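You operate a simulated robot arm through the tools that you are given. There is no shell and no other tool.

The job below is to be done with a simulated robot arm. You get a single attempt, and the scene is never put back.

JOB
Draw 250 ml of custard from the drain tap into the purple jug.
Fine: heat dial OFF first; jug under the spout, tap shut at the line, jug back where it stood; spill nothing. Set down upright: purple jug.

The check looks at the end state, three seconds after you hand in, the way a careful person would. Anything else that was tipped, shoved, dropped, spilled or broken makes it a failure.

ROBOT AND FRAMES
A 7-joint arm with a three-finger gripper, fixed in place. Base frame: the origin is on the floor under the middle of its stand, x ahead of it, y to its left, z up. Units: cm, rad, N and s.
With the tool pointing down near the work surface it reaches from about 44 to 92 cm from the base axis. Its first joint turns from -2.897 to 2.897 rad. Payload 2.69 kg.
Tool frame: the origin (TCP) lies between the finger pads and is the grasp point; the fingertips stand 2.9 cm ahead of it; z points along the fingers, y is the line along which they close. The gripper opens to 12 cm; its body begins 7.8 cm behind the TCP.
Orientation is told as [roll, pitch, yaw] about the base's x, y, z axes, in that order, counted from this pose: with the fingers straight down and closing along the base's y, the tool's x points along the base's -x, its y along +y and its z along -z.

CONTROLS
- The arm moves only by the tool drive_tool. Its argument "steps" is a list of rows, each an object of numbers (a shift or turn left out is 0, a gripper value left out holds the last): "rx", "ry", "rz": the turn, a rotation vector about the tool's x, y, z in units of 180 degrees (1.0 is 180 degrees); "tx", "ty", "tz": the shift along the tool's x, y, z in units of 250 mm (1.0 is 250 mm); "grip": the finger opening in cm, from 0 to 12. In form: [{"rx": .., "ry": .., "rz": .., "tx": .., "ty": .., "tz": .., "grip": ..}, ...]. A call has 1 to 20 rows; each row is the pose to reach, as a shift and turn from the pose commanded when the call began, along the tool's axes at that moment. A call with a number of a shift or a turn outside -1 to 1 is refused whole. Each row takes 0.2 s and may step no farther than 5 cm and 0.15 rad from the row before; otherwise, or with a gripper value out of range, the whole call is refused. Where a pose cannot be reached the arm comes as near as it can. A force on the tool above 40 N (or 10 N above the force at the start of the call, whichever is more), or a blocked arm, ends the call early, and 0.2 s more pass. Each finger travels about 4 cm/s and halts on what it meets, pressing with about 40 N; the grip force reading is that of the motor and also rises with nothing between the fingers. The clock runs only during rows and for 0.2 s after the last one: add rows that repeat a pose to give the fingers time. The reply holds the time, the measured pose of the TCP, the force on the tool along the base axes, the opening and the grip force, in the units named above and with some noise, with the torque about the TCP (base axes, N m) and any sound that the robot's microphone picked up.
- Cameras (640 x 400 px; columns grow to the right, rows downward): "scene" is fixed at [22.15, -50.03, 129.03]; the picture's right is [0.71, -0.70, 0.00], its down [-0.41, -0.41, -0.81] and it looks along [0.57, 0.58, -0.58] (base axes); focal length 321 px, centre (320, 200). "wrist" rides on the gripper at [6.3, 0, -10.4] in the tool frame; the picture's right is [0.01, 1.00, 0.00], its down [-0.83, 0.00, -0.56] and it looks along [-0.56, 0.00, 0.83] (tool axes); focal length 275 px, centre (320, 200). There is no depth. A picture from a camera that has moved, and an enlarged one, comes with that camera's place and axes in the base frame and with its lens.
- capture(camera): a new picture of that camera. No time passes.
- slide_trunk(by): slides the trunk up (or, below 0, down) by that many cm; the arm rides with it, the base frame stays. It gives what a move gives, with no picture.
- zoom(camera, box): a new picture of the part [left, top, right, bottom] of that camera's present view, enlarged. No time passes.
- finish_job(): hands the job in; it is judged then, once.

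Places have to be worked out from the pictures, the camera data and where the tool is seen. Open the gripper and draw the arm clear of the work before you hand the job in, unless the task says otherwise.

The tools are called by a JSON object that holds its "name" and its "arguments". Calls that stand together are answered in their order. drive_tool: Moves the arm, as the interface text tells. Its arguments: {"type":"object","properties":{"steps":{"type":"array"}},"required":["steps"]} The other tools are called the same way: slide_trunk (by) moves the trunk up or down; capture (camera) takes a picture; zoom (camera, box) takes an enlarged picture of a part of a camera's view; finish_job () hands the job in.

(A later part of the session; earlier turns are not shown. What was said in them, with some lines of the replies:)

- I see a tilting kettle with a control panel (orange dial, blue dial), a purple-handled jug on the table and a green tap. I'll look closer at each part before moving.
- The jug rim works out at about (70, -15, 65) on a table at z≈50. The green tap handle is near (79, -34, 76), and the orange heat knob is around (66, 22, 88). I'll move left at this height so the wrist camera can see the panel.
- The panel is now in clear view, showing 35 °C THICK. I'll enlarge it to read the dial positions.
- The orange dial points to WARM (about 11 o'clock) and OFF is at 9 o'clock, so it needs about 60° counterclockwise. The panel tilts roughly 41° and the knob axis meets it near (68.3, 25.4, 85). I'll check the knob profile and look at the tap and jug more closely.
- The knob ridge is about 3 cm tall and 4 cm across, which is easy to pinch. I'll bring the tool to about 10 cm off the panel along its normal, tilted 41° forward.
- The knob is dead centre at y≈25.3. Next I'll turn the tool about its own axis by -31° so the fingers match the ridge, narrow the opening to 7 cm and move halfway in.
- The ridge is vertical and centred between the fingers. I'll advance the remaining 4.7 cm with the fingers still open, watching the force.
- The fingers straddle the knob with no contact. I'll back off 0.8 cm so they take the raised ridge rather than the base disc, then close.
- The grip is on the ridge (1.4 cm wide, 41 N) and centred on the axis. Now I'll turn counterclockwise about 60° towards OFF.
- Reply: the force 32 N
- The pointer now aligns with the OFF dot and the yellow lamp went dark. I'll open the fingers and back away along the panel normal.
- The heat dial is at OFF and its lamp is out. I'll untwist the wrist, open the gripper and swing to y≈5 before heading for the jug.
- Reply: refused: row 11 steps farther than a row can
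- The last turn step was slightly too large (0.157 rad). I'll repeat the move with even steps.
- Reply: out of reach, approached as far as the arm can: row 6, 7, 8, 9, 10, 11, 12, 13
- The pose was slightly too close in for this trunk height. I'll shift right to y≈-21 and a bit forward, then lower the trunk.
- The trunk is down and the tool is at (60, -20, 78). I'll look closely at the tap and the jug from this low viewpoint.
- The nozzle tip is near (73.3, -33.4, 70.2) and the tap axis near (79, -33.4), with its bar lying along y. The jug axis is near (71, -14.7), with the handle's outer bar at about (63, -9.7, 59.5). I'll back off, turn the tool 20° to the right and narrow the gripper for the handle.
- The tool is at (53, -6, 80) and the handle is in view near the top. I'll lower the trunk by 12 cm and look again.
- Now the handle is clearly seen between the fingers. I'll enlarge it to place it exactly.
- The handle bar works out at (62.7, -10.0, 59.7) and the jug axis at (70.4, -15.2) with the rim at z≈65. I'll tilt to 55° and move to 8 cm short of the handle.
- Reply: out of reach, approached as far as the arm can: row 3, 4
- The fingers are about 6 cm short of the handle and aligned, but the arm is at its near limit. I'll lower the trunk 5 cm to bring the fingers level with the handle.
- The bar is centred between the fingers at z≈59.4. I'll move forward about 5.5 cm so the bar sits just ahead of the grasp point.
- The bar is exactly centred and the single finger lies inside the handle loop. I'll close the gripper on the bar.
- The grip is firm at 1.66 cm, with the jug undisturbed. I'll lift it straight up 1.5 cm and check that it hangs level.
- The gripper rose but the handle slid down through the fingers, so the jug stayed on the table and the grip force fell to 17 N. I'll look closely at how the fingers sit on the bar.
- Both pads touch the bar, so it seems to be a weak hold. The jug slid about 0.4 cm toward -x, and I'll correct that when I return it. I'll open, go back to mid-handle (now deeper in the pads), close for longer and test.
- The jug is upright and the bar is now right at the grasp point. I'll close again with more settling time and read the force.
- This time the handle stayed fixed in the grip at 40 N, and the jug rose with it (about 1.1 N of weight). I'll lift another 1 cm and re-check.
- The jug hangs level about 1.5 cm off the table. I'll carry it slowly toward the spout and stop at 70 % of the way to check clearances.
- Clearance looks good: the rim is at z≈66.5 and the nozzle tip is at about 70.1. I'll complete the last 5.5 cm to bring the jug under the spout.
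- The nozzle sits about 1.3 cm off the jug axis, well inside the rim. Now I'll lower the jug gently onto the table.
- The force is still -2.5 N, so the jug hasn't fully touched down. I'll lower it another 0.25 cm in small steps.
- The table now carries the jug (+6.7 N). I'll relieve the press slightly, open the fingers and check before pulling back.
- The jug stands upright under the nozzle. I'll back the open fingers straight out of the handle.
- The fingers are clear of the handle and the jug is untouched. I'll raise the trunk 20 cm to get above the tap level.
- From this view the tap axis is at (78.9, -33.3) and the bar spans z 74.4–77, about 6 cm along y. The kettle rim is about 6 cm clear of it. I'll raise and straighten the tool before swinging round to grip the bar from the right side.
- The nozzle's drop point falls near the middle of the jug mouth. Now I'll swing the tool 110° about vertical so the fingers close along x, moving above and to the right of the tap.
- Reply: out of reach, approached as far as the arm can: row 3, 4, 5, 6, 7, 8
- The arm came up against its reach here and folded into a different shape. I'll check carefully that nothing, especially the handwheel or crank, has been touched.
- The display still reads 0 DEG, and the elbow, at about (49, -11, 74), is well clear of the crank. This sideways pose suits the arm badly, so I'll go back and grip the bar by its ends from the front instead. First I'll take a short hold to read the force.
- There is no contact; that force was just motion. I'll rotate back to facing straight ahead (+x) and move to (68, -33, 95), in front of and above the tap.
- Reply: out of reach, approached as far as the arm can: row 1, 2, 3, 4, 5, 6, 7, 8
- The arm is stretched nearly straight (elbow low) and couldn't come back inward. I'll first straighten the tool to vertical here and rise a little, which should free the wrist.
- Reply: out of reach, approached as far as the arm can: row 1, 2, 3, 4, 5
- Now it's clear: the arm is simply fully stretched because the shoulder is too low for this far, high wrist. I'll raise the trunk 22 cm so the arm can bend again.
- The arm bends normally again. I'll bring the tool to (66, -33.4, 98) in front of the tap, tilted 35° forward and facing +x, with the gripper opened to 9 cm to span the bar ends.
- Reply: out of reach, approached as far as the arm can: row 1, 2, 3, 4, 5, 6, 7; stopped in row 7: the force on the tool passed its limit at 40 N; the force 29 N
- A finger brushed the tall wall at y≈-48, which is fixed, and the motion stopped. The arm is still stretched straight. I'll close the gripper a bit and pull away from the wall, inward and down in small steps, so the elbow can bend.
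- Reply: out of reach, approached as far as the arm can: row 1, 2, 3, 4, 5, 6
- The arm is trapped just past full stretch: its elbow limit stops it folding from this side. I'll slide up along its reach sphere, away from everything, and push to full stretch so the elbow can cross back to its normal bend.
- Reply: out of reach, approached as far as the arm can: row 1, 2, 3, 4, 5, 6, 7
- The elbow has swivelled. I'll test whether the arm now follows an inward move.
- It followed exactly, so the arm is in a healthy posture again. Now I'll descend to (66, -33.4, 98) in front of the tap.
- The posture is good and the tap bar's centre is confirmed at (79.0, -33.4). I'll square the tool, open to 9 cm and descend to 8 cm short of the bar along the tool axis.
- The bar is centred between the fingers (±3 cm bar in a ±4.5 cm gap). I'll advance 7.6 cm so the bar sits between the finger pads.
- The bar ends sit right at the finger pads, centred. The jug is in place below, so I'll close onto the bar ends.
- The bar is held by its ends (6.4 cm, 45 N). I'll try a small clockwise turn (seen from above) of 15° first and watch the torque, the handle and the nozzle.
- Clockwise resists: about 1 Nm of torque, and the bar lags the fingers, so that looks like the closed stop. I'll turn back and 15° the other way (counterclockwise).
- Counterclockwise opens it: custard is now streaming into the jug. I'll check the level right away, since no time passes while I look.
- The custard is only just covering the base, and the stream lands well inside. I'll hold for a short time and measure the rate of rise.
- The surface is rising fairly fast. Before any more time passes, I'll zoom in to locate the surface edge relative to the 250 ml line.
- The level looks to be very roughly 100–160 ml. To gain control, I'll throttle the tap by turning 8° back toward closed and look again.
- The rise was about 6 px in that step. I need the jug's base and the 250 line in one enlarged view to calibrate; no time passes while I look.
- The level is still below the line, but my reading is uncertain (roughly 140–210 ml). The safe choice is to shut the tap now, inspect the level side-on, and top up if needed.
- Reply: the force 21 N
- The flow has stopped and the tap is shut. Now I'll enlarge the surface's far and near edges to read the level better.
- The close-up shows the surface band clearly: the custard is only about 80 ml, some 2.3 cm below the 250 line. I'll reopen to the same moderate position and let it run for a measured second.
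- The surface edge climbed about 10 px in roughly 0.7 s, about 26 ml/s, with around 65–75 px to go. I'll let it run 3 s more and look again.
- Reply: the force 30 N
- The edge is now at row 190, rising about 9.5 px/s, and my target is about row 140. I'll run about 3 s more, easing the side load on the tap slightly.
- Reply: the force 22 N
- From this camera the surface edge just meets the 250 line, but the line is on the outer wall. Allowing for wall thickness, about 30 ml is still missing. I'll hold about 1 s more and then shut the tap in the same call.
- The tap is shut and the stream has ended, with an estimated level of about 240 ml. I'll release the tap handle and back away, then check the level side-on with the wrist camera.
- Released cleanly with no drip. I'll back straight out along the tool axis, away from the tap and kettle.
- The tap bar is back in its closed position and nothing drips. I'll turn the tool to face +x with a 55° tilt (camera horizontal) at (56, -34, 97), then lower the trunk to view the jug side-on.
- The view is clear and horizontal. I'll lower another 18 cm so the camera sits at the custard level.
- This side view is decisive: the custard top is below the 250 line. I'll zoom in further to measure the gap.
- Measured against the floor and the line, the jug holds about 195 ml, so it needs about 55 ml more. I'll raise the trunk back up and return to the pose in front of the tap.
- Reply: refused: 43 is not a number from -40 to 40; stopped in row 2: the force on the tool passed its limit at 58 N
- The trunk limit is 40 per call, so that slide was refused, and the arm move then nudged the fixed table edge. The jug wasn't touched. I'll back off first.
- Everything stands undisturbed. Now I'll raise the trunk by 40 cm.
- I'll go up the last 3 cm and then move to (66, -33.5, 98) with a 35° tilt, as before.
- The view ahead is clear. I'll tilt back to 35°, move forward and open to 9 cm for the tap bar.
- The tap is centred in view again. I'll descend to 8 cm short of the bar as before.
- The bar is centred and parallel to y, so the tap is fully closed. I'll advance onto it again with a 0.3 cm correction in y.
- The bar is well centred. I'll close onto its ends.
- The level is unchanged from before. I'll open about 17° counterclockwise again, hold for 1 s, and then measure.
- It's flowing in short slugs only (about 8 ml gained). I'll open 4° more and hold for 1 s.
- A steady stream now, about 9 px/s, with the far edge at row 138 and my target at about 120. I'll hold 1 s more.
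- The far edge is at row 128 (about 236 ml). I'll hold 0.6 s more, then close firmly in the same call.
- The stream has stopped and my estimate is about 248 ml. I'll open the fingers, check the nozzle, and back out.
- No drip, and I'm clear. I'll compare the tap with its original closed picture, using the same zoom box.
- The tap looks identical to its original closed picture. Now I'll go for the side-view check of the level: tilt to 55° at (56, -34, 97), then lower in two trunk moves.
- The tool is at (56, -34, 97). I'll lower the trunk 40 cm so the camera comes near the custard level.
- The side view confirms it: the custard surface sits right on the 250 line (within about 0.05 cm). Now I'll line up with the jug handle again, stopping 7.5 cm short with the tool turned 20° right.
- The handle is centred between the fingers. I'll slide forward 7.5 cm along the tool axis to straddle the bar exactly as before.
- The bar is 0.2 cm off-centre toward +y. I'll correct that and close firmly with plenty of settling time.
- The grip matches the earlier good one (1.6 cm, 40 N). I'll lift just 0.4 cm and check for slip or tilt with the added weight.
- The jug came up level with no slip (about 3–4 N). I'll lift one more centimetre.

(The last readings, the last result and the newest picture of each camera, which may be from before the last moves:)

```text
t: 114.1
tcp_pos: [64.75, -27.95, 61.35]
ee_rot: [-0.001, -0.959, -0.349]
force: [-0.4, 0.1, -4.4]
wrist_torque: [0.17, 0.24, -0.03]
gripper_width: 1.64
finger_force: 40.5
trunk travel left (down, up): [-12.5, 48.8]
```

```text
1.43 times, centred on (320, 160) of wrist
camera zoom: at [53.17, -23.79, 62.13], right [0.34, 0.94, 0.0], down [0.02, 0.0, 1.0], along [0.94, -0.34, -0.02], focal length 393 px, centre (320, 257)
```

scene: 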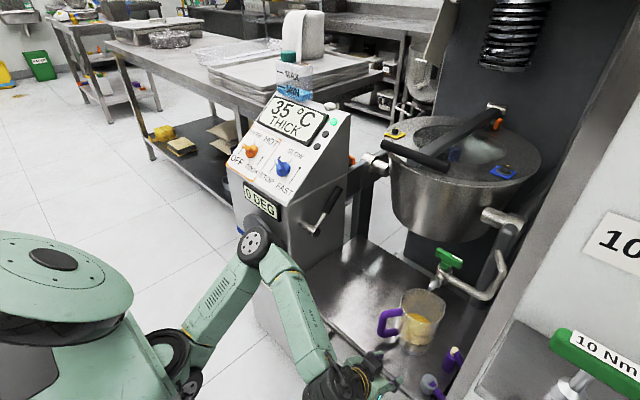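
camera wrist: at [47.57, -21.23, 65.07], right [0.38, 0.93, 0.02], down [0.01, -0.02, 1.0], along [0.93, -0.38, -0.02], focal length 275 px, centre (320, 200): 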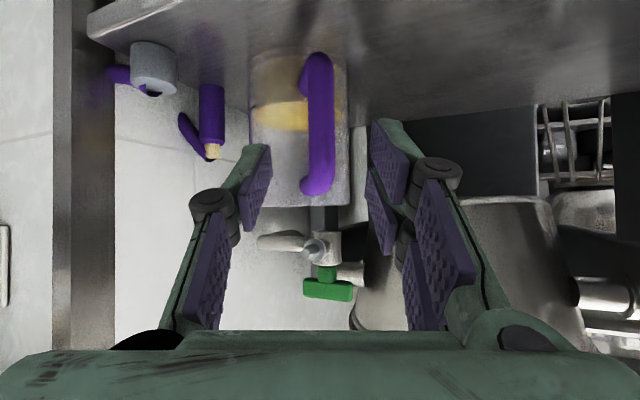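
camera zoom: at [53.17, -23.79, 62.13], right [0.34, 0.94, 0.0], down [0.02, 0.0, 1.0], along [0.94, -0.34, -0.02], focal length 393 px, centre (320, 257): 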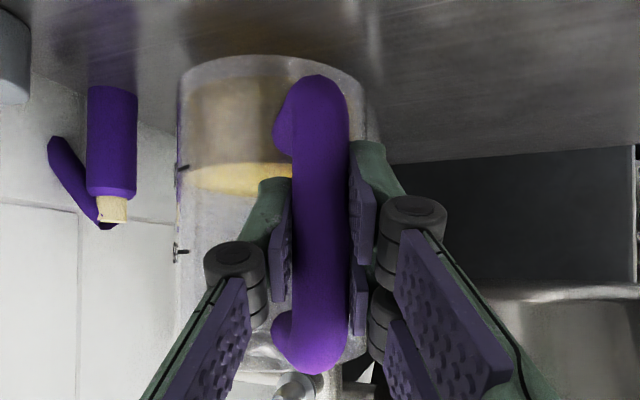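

The hold is stable. I'll carry the jug smoothly back toward its place, stopping at about 94 % of the way.

{"name": "drive_tool", "arguments": {"steps": [{"tx": 0.0055, "ty": 0.02, "tz": -0.0078}, {"tx": 0.0146, "ty": 0.0534, "tz": -0.0208}, {"tx": 0.0273, "ty": 0.1002, "tz": -0.039}, {"tx": 0.0419, "ty": 0.1536, "tz": -0.0599}, {"tx": 0.0565, "ty": 0.207, "tz": -0.0807}, {"tx": 0.0711, "ty": 0.2604, "tz": -0.1015}, {"tx": 0.0857, "ty": 0.3139, "tz": -0.1223}, {"tx": 0.1003, "ty": 0.3673, "tz": -0.1432}, {"tx": 0.1148, "ty": 0.4207, "tz": -0.164}, {"tx": 0.1294, "ty": 0.4741, "tz": -0.1848}, {"tx": 0.144, "ty": 0.5276, "tz": -0.2056}, {"tx": 0.1568, "ty": 0.5743, "tz": -0.2239}, {"tx": 0.1659, "ty": 0.6077, "tz": -0.2369}, {"tx": 0.1714, "ty": 0.6277, "tz": -0.2447}, {"tx": 0.1714, "ty": 0.6277, "tz": -0.2447}]}}

{"name": "zoom", "arguments": {"camera": "wrist", "box": [200, 20, 440, 300]}}

{"name": "zoom", "arguments": {"camera": "scene", "box": [310, 240, 390, 330]}}

```text
t: 117.3
tcp_pos: [62.97, -10.62, 61.34]
ee_rot: [0.0, -0.959, -0.348]
force: [-0.1, -0.5, -3.9]
wrist_torque: [0.21, 0.28, 0.02]
gripper_width: 1.65
finger_force: 39.8
trunk travel left (down, up): [-12.5, 48.8]
```

```text
1.43 times, centred on (320, 160) of wrist
camera zoom: at [51.48, -6.5, 62.11], right [0.34, 0.94, 0.0], down [0.02, 0.0, 1.0], along [0.94, -0.34, -0.02], focal length 393 px, centre (320, 257)
```

zoom: 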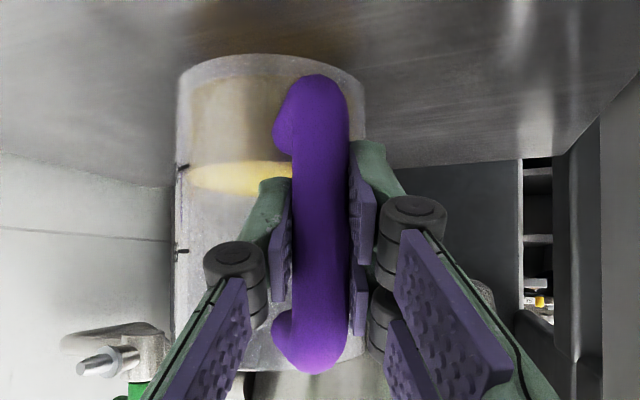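

```text
4.44 times, centred on (350, 285) of scene
camera zoom: at [22.15, -50.03, 129.03], right [0.71, -0.7, 0.0], down [-0.41, -0.41, -0.81], along [0.57, 0.58, -0.58], focal length 1427 px, centre (187, -178)
```

zoom: 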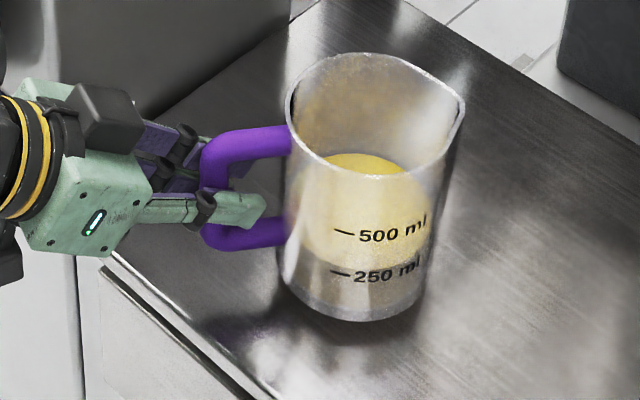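

Compared with the original picture, the jug needs about 0.95 cm more in +y. I'll make that fine move and compare again.

{"name": "drive_tool", "arguments": {"steps": [{"tx": 0.003, "ty": 0.0115, "tz": -0.0044}, {"tx": 0.006, "ty": 0.023, "tz": -0.0087}, {"tx": 0.0092, "ty": 0.0346, "tz": -0.0131}, {"tx": 0.0092, "ty": 0.0346, "tz": -0.0131}]}}

{"name": "zoom", "arguments": {"camera": "scene", "box": [310, 240, 390, 330]}}

```text
t: 118.3
tcp_pos: [62.8, -9.65, 61.37]
ee_rot: [-0.003, -0.958, -0.349]
force: [0.7, 0.1, -3.2]
wrist_torque: [0.18, 0.29, 0.02]
gripper_width: 1.6
finger_force: 39.9
trunk travel left (down, up): [-12.5, 48.8]
```

```text
4.44 times, centred on (350, 285) of scene
camera zoom: at [22.15, -50.03, 129.03], right [0.71, -0.7, 0.0], down [-0.41, -0.41, -0.81], along [0.57, 0.58, -0.58], focal length 1427 px, centre (187, -178)
```

zoom: 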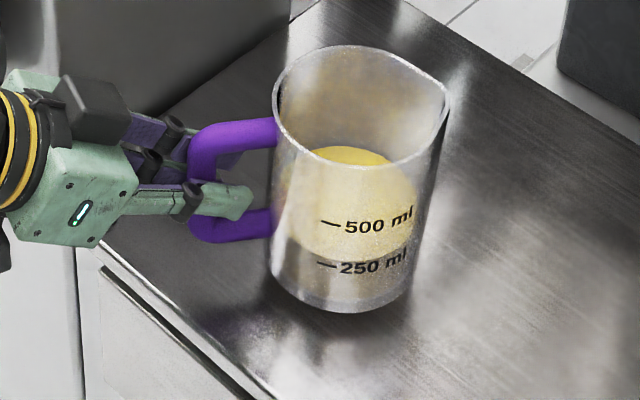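

It's within about 0.2–0.3 cm of its original place. I'll lower it gently, nearly to the table.

{"name": "drive_tool", "arguments": {"steps": [{"tx": 0.0104, "ty": -0.0014, "tz": 0.0079}, {"tx": 0.0207, "ty": -0.0028, "tz": 0.0158}, {"tx": 0.0311, "ty": -0.0042, "tz": 0.0236}, {"tx": 0.0414, "ty": -0.0056, "tz": 0.0315}, {"tx": 0.0414, "ty": -0.0056, "tz": 0.0315}]}}

{"name": "zoom", "arguments": {"camera": "scene", "box": [310, 240, 390, 330]}}

```text
t: 119.5
tcp_pos: [62.76, -9.87, 60.17]
ee_rot: [-0.001, -0.958, -0.347]
force: [-0.7, 0.3, -3.8]
wrist_torque: [0.18, 0.28, 0.0]
gripper_width: 1.6
finger_force: 39.9
trunk travel left (down, up): [-12.5, 48.8]
```

```text
4.44 times, centred on (350, 285) of scene
camera zoom: at [22.15, -50.03, 129.03], right [0.71, -0.7, 0.0], down [-0.41, -0.41, -0.81], along [0.57, 0.58, -0.58], focal length 1427 px, centre (187, -178)
```

zoom: 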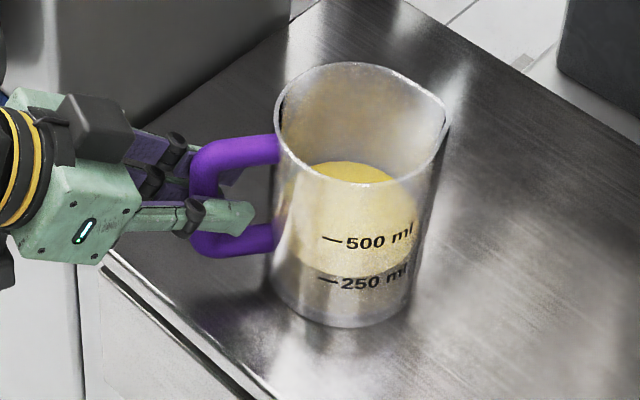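

The marks now line up with the original picture almost exactly. I'll lower the last 0.2–0.3 cm in tiny steps until the table carries it.

{"name": "drive_tool", "arguments": {"steps": [{"tx": 0.0033, "tz": 0.0023}, {"tx": 0.0066, "tz": 0.0046}, {"tx": 0.0066, "tz": 0.0046}]}}

```text
t: 120.3
tcp_pos: [62.82, -9.9, 60.03]
ee_rot: [0.001, -0.961, -0.349]
force: [0.5, -0.8, 2.2]
wrist_torque: [-0.19, -0.57, -0.03]
gripper_width: 1.61
finger_force: 39.7
trunk travel left (down, up): [-12.5, 48.8]
```

The table now supports the jug (+2.2 N). I'll open the fingers slowly without moving the arm.

{"name": "drive_tool", "arguments": {"steps": [{"grip": 2}, {"grip": 2.6}, {"grip": 3.6}, {"grip": 5}, {}, {}]}}

{"name": "zoom", "arguments": {"camera": "wrist", "box": [200, 20, 440, 300]}}

{"name": "zoom", "arguments": {"camera": "scene", "box": [310, 240, 390, 330]}}

```text
t: 121.7
tcp_pos: [62.76, -9.84, 59.86]
ee_rot: [0.0, -0.959, -0.349]
force: [1.0, -0.2, 0.1]
wrist_torque: [-0.05, -0.03, 0.0]
gripper_width: 5.0
finger_force: 0.0
trunk travel left (down, up): [-12.5, 48.8]
```

```text
1.43 times, centred on (320, 160) of wrist
camera zoom: at [51.37, -5.71, 60.66], right [0.34, 0.94, 0.0], down [0.02, 0.0, 1.0], along [0.94, -0.34, -0.02], focal length 393 px, centre (320, 257)
```

zoom: 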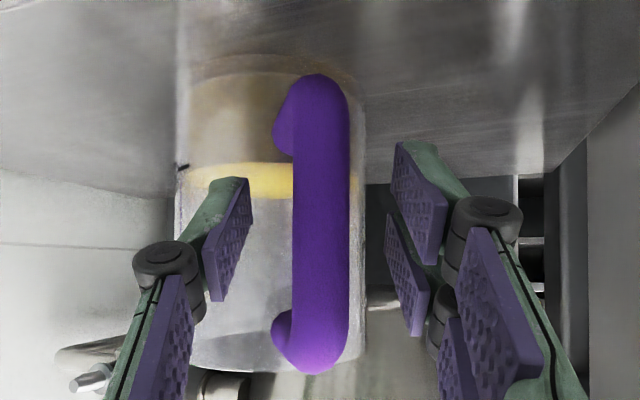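

```text
4.44 times, centred on (350, 285) of scene
camera zoom: at [22.15, -50.03, 129.03], right [0.71, -0.7, 0.0], down [-0.41, -0.41, -0.81], along [0.57, 0.58, -0.58], focal length 1427 px, centre (187, -178)
```

zoom: 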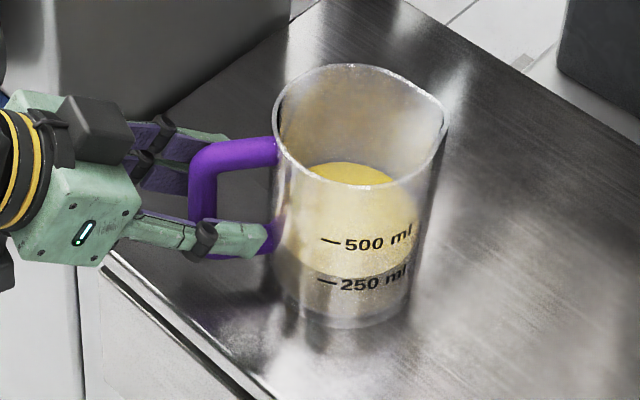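

The jug stands upright, with its marks within 2 px of the original picture. I'll withdraw the open fingers straight back from the handle.

{"name": "drive_tool", "arguments": {"steps": [{"tz": -0.06}, {"tz": -0.12}, {"tz": -0.18}, {"tz": -0.22}, {"tz": -0.22}]}}

{"name": "zoom", "arguments": {"camera": "scene", "box": [270, 200, 410, 340]}}

{"name": "capture", "arguments": {"camera": "wrist"}}

```text
t: 122.9
tcp_pos: [58.61, -8.29, 63.13]
ee_rot: [-0.002, -0.959, -0.349]
force: [0.2, 0.0, -0.6]
wrist_torque: [-0.03, 0.03, 0.01]
gripper_width: 5.01
finger_force: 0.2
trunk travel left (down, up): [-12.5, 48.8]
```

```text
2.86 times, centred on (340, 270) of scene
camera zoom: at [22.15, -50.03, 129.03], right [0.71, -0.7, 0.0], down [-0.41, -0.41, -0.81], along [0.57, 0.58, -0.58], focal length 918 px, centre (263, 0)
```

zoom: 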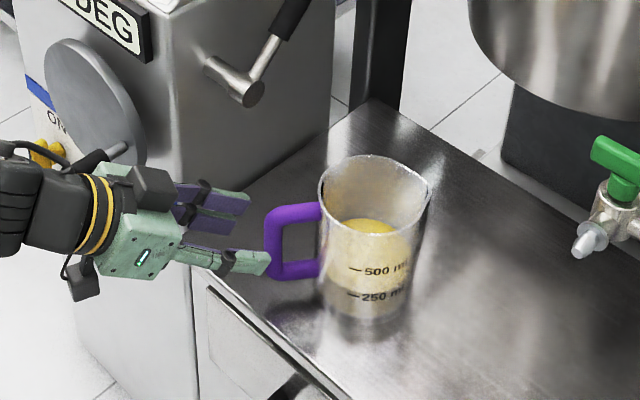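

```text
taken
camera wrist: at [47.15, -4.17, 63.83], right [0.34, 0.94, 0.0], down [0.02, 0.0, 1.0], along [0.94, -0.34, -0.02], focal length 275 px, centre (320, 200)
```

wrist: 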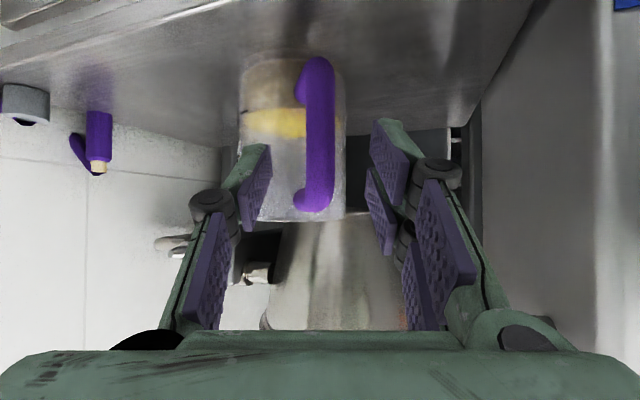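

The fingers are clear of the jug. I'll raise the trunk to lift the arm well above the work.

{"name": "slide_trunk", "arguments": {"by": 36}}

{"name": "capture", "arguments": {"camera": "scene"}}

{"name": "capture", "arguments": {"camera": "wrist"}}

```text
t: 126.4
tcp_pos: [58.47, -8.26, 99.17]
ee_rot: [-0.001, -0.959, -0.35]
force: [-0.5, -0.3, -0.7]
wrist_torque: [0.03, -0.01, -0.02]
gripper_width: 5.03
finger_force: 0.1
trunk travel left (down, up): [-48.5, 12.8]
```

```text
taken
```

scene: 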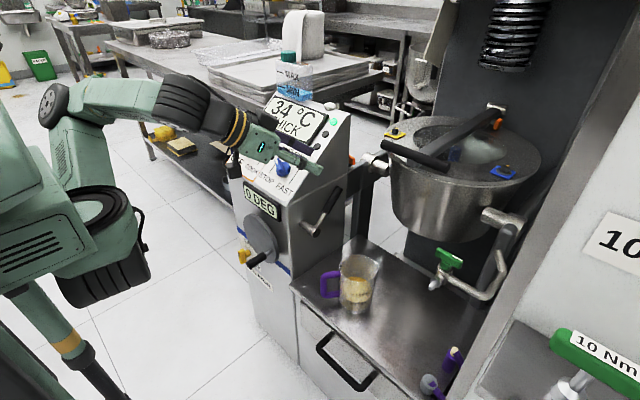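

```text
taken
camera wrist: at [47.17, -4.18, 99.82], right [0.34, 0.94, 0.0], down [0.02, 0.0, 1.0], along [0.94, -0.34, -0.02], focal length 275 px, centre (320, 200)
```

wrist: 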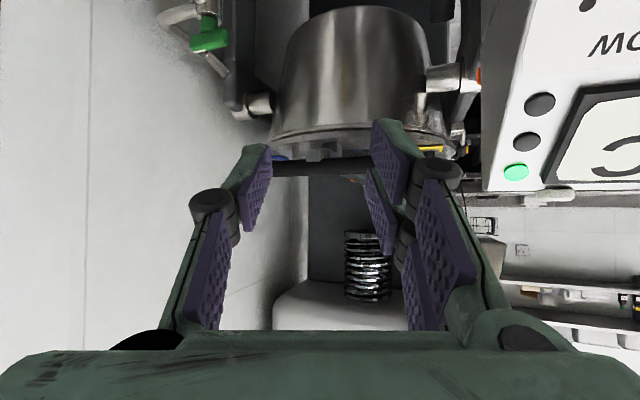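

The display has begun to cool (34 °C), confirming the heat is off. I'll retract the arm to a neutral tool-down pose with the gripper open.

{"name": "drive_tool", "arguments": {"steps": [{"tx": -0.012, "ty": -0.024, "tz": -0.053, "ry": 0.038}, {"tx": -0.024, "ty": -0.048, "tz": -0.106, "ry": 0.076}, {"tx": -0.035, "ty": -0.071, "tz": -0.159, "ry": 0.114}, {"tx": -0.047, "ty": -0.095, "tz": -0.212, "ry": 0.152}, {"tx": -0.059, "ty": -0.119, "tz": -0.264, "ry": 0.19}, {"tx": -0.071, "ty": -0.143, "tz": -0.317, "ry": 0.228}, {"tx": -0.082, "ty": -0.166, "tz": -0.37, "ry": 0.266}, {"tx": -0.094, "ty": -0.19, "tz": -0.423, "ry": 0.304, "grip": 10}, {"tx": -0.094, "ty": -0.19, "tz": -0.423, "ry": 0.304}, {"tx": -0.094, "ty": -0.19, "tz": -0.423, "ry": 0.304}]}}

{"name": "capture", "arguments": {"camera": "scene"}}

{"name": "zoom", "arguments": {"camera": "scene", "box": [220, 90, 360, 210]}}

{"name": "zoom", "arguments": {"camera": "scene", "box": [310, 240, 400, 340]}}

{"name": "zoom", "arguments": {"camera": "scene", "box": [370, 220, 500, 400]}}

```text
t: 128.6
tcp_pos: [50.0, -10.42, 107.06]
ee_rot: [0.001, -0.005, -0.35]
force: [-0.6, 0.7, -0.5]
wrist_torque: [0.0, -0.03, -0.02]
gripper_width: 9.99
finger_force: 0.0
trunk travel left (down, up): [-48.5, 12.8]
```

```text
taken
```

scene: 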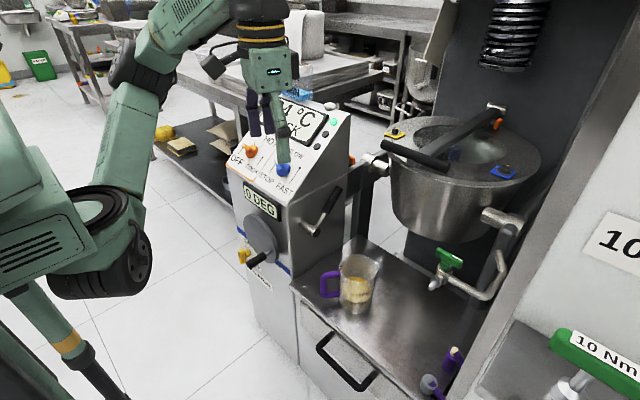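

```text
3.33 times, centred on (290, 150) of scene
camera zoom: at [22.15, -50.03, 129.03], right [0.71, -0.7, 0.0], down [-0.41, -0.41, -0.81], along [0.57, 0.58, -0.58], focal length 1070 px, centre (420, 367)
```

zoom: 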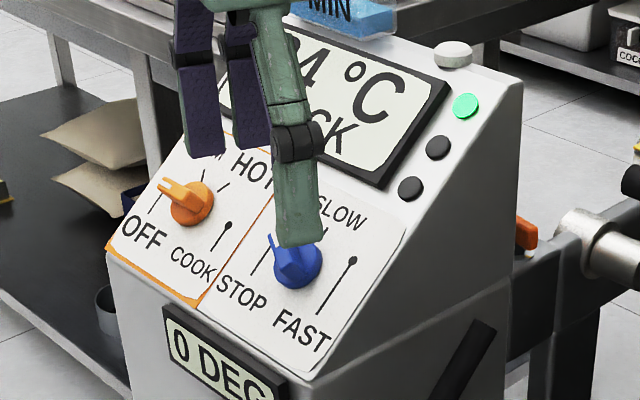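

```text
4.00 times, centred on (355, 290) of scene
camera zoom: at [22.15, -50.03, 129.03], right [0.71, -0.7, 0.0], down [-0.41, -0.41, -0.81], along [0.57, 0.58, -0.58], focal length 1284 px, centre (180, -160)
```

zoom: 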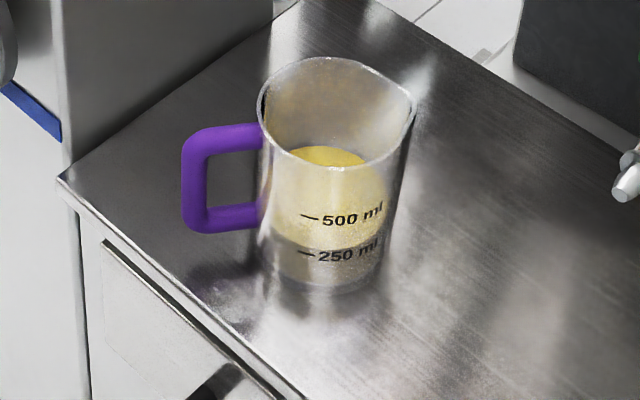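

```text
2.22 times, centred on (435, 310) of scene
camera zoom: at [22.15, -50.03, 129.03], right [0.71, -0.7, 0.0], down [-0.41, -0.41, -0.81], along [0.57, 0.58, -0.58], focal length 714 px, centre (64, -44)
```

zoom: 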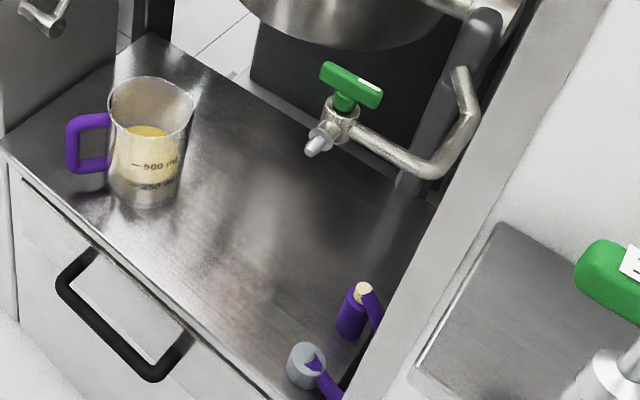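

All checks are good. The dial is at OFF, the tap is closed without a drip, and the table is clean. The jug is upright on its original spot with custard at the 250 line, the other items are untouched, and the arm is clear with the gripper open. I'm handing in.

{"name": "finish_job", "arguments": {}}

```text
The job is handed in.
```

The purple jug holds 250 ml of custard and is standing upright back where it was. I've handed the job in. I don't have the judge's result.

- **Heat dial:** I turned it from WARM to OFF before touching the tap. The heat lamp went out, and the display had dropped from 35 °C to 34 °C by the end.
- **Level:** I drew in two goes. The first stopped at about 195 ml when checked side-on, so I topped up. A second side view put the surface on the 250 line, within about 0.05 cm.
- **Tap:** It is shut and looks the same as in its original picture. I saw no drips or spills.
- **Jug position:** Its marks line up with the original picture to within about 2 pixels. It had slid about half a centimetre on my first, failed lift, and I corrected for that when putting it back.

There were two bumps along the way. A finger pressed against the fixed wall to the right of the tap, and later the fingers hit the table's front edge. Nothing moved either time, and the other items on the table look untouched.

The gripper is open and the arm is clear of the work.
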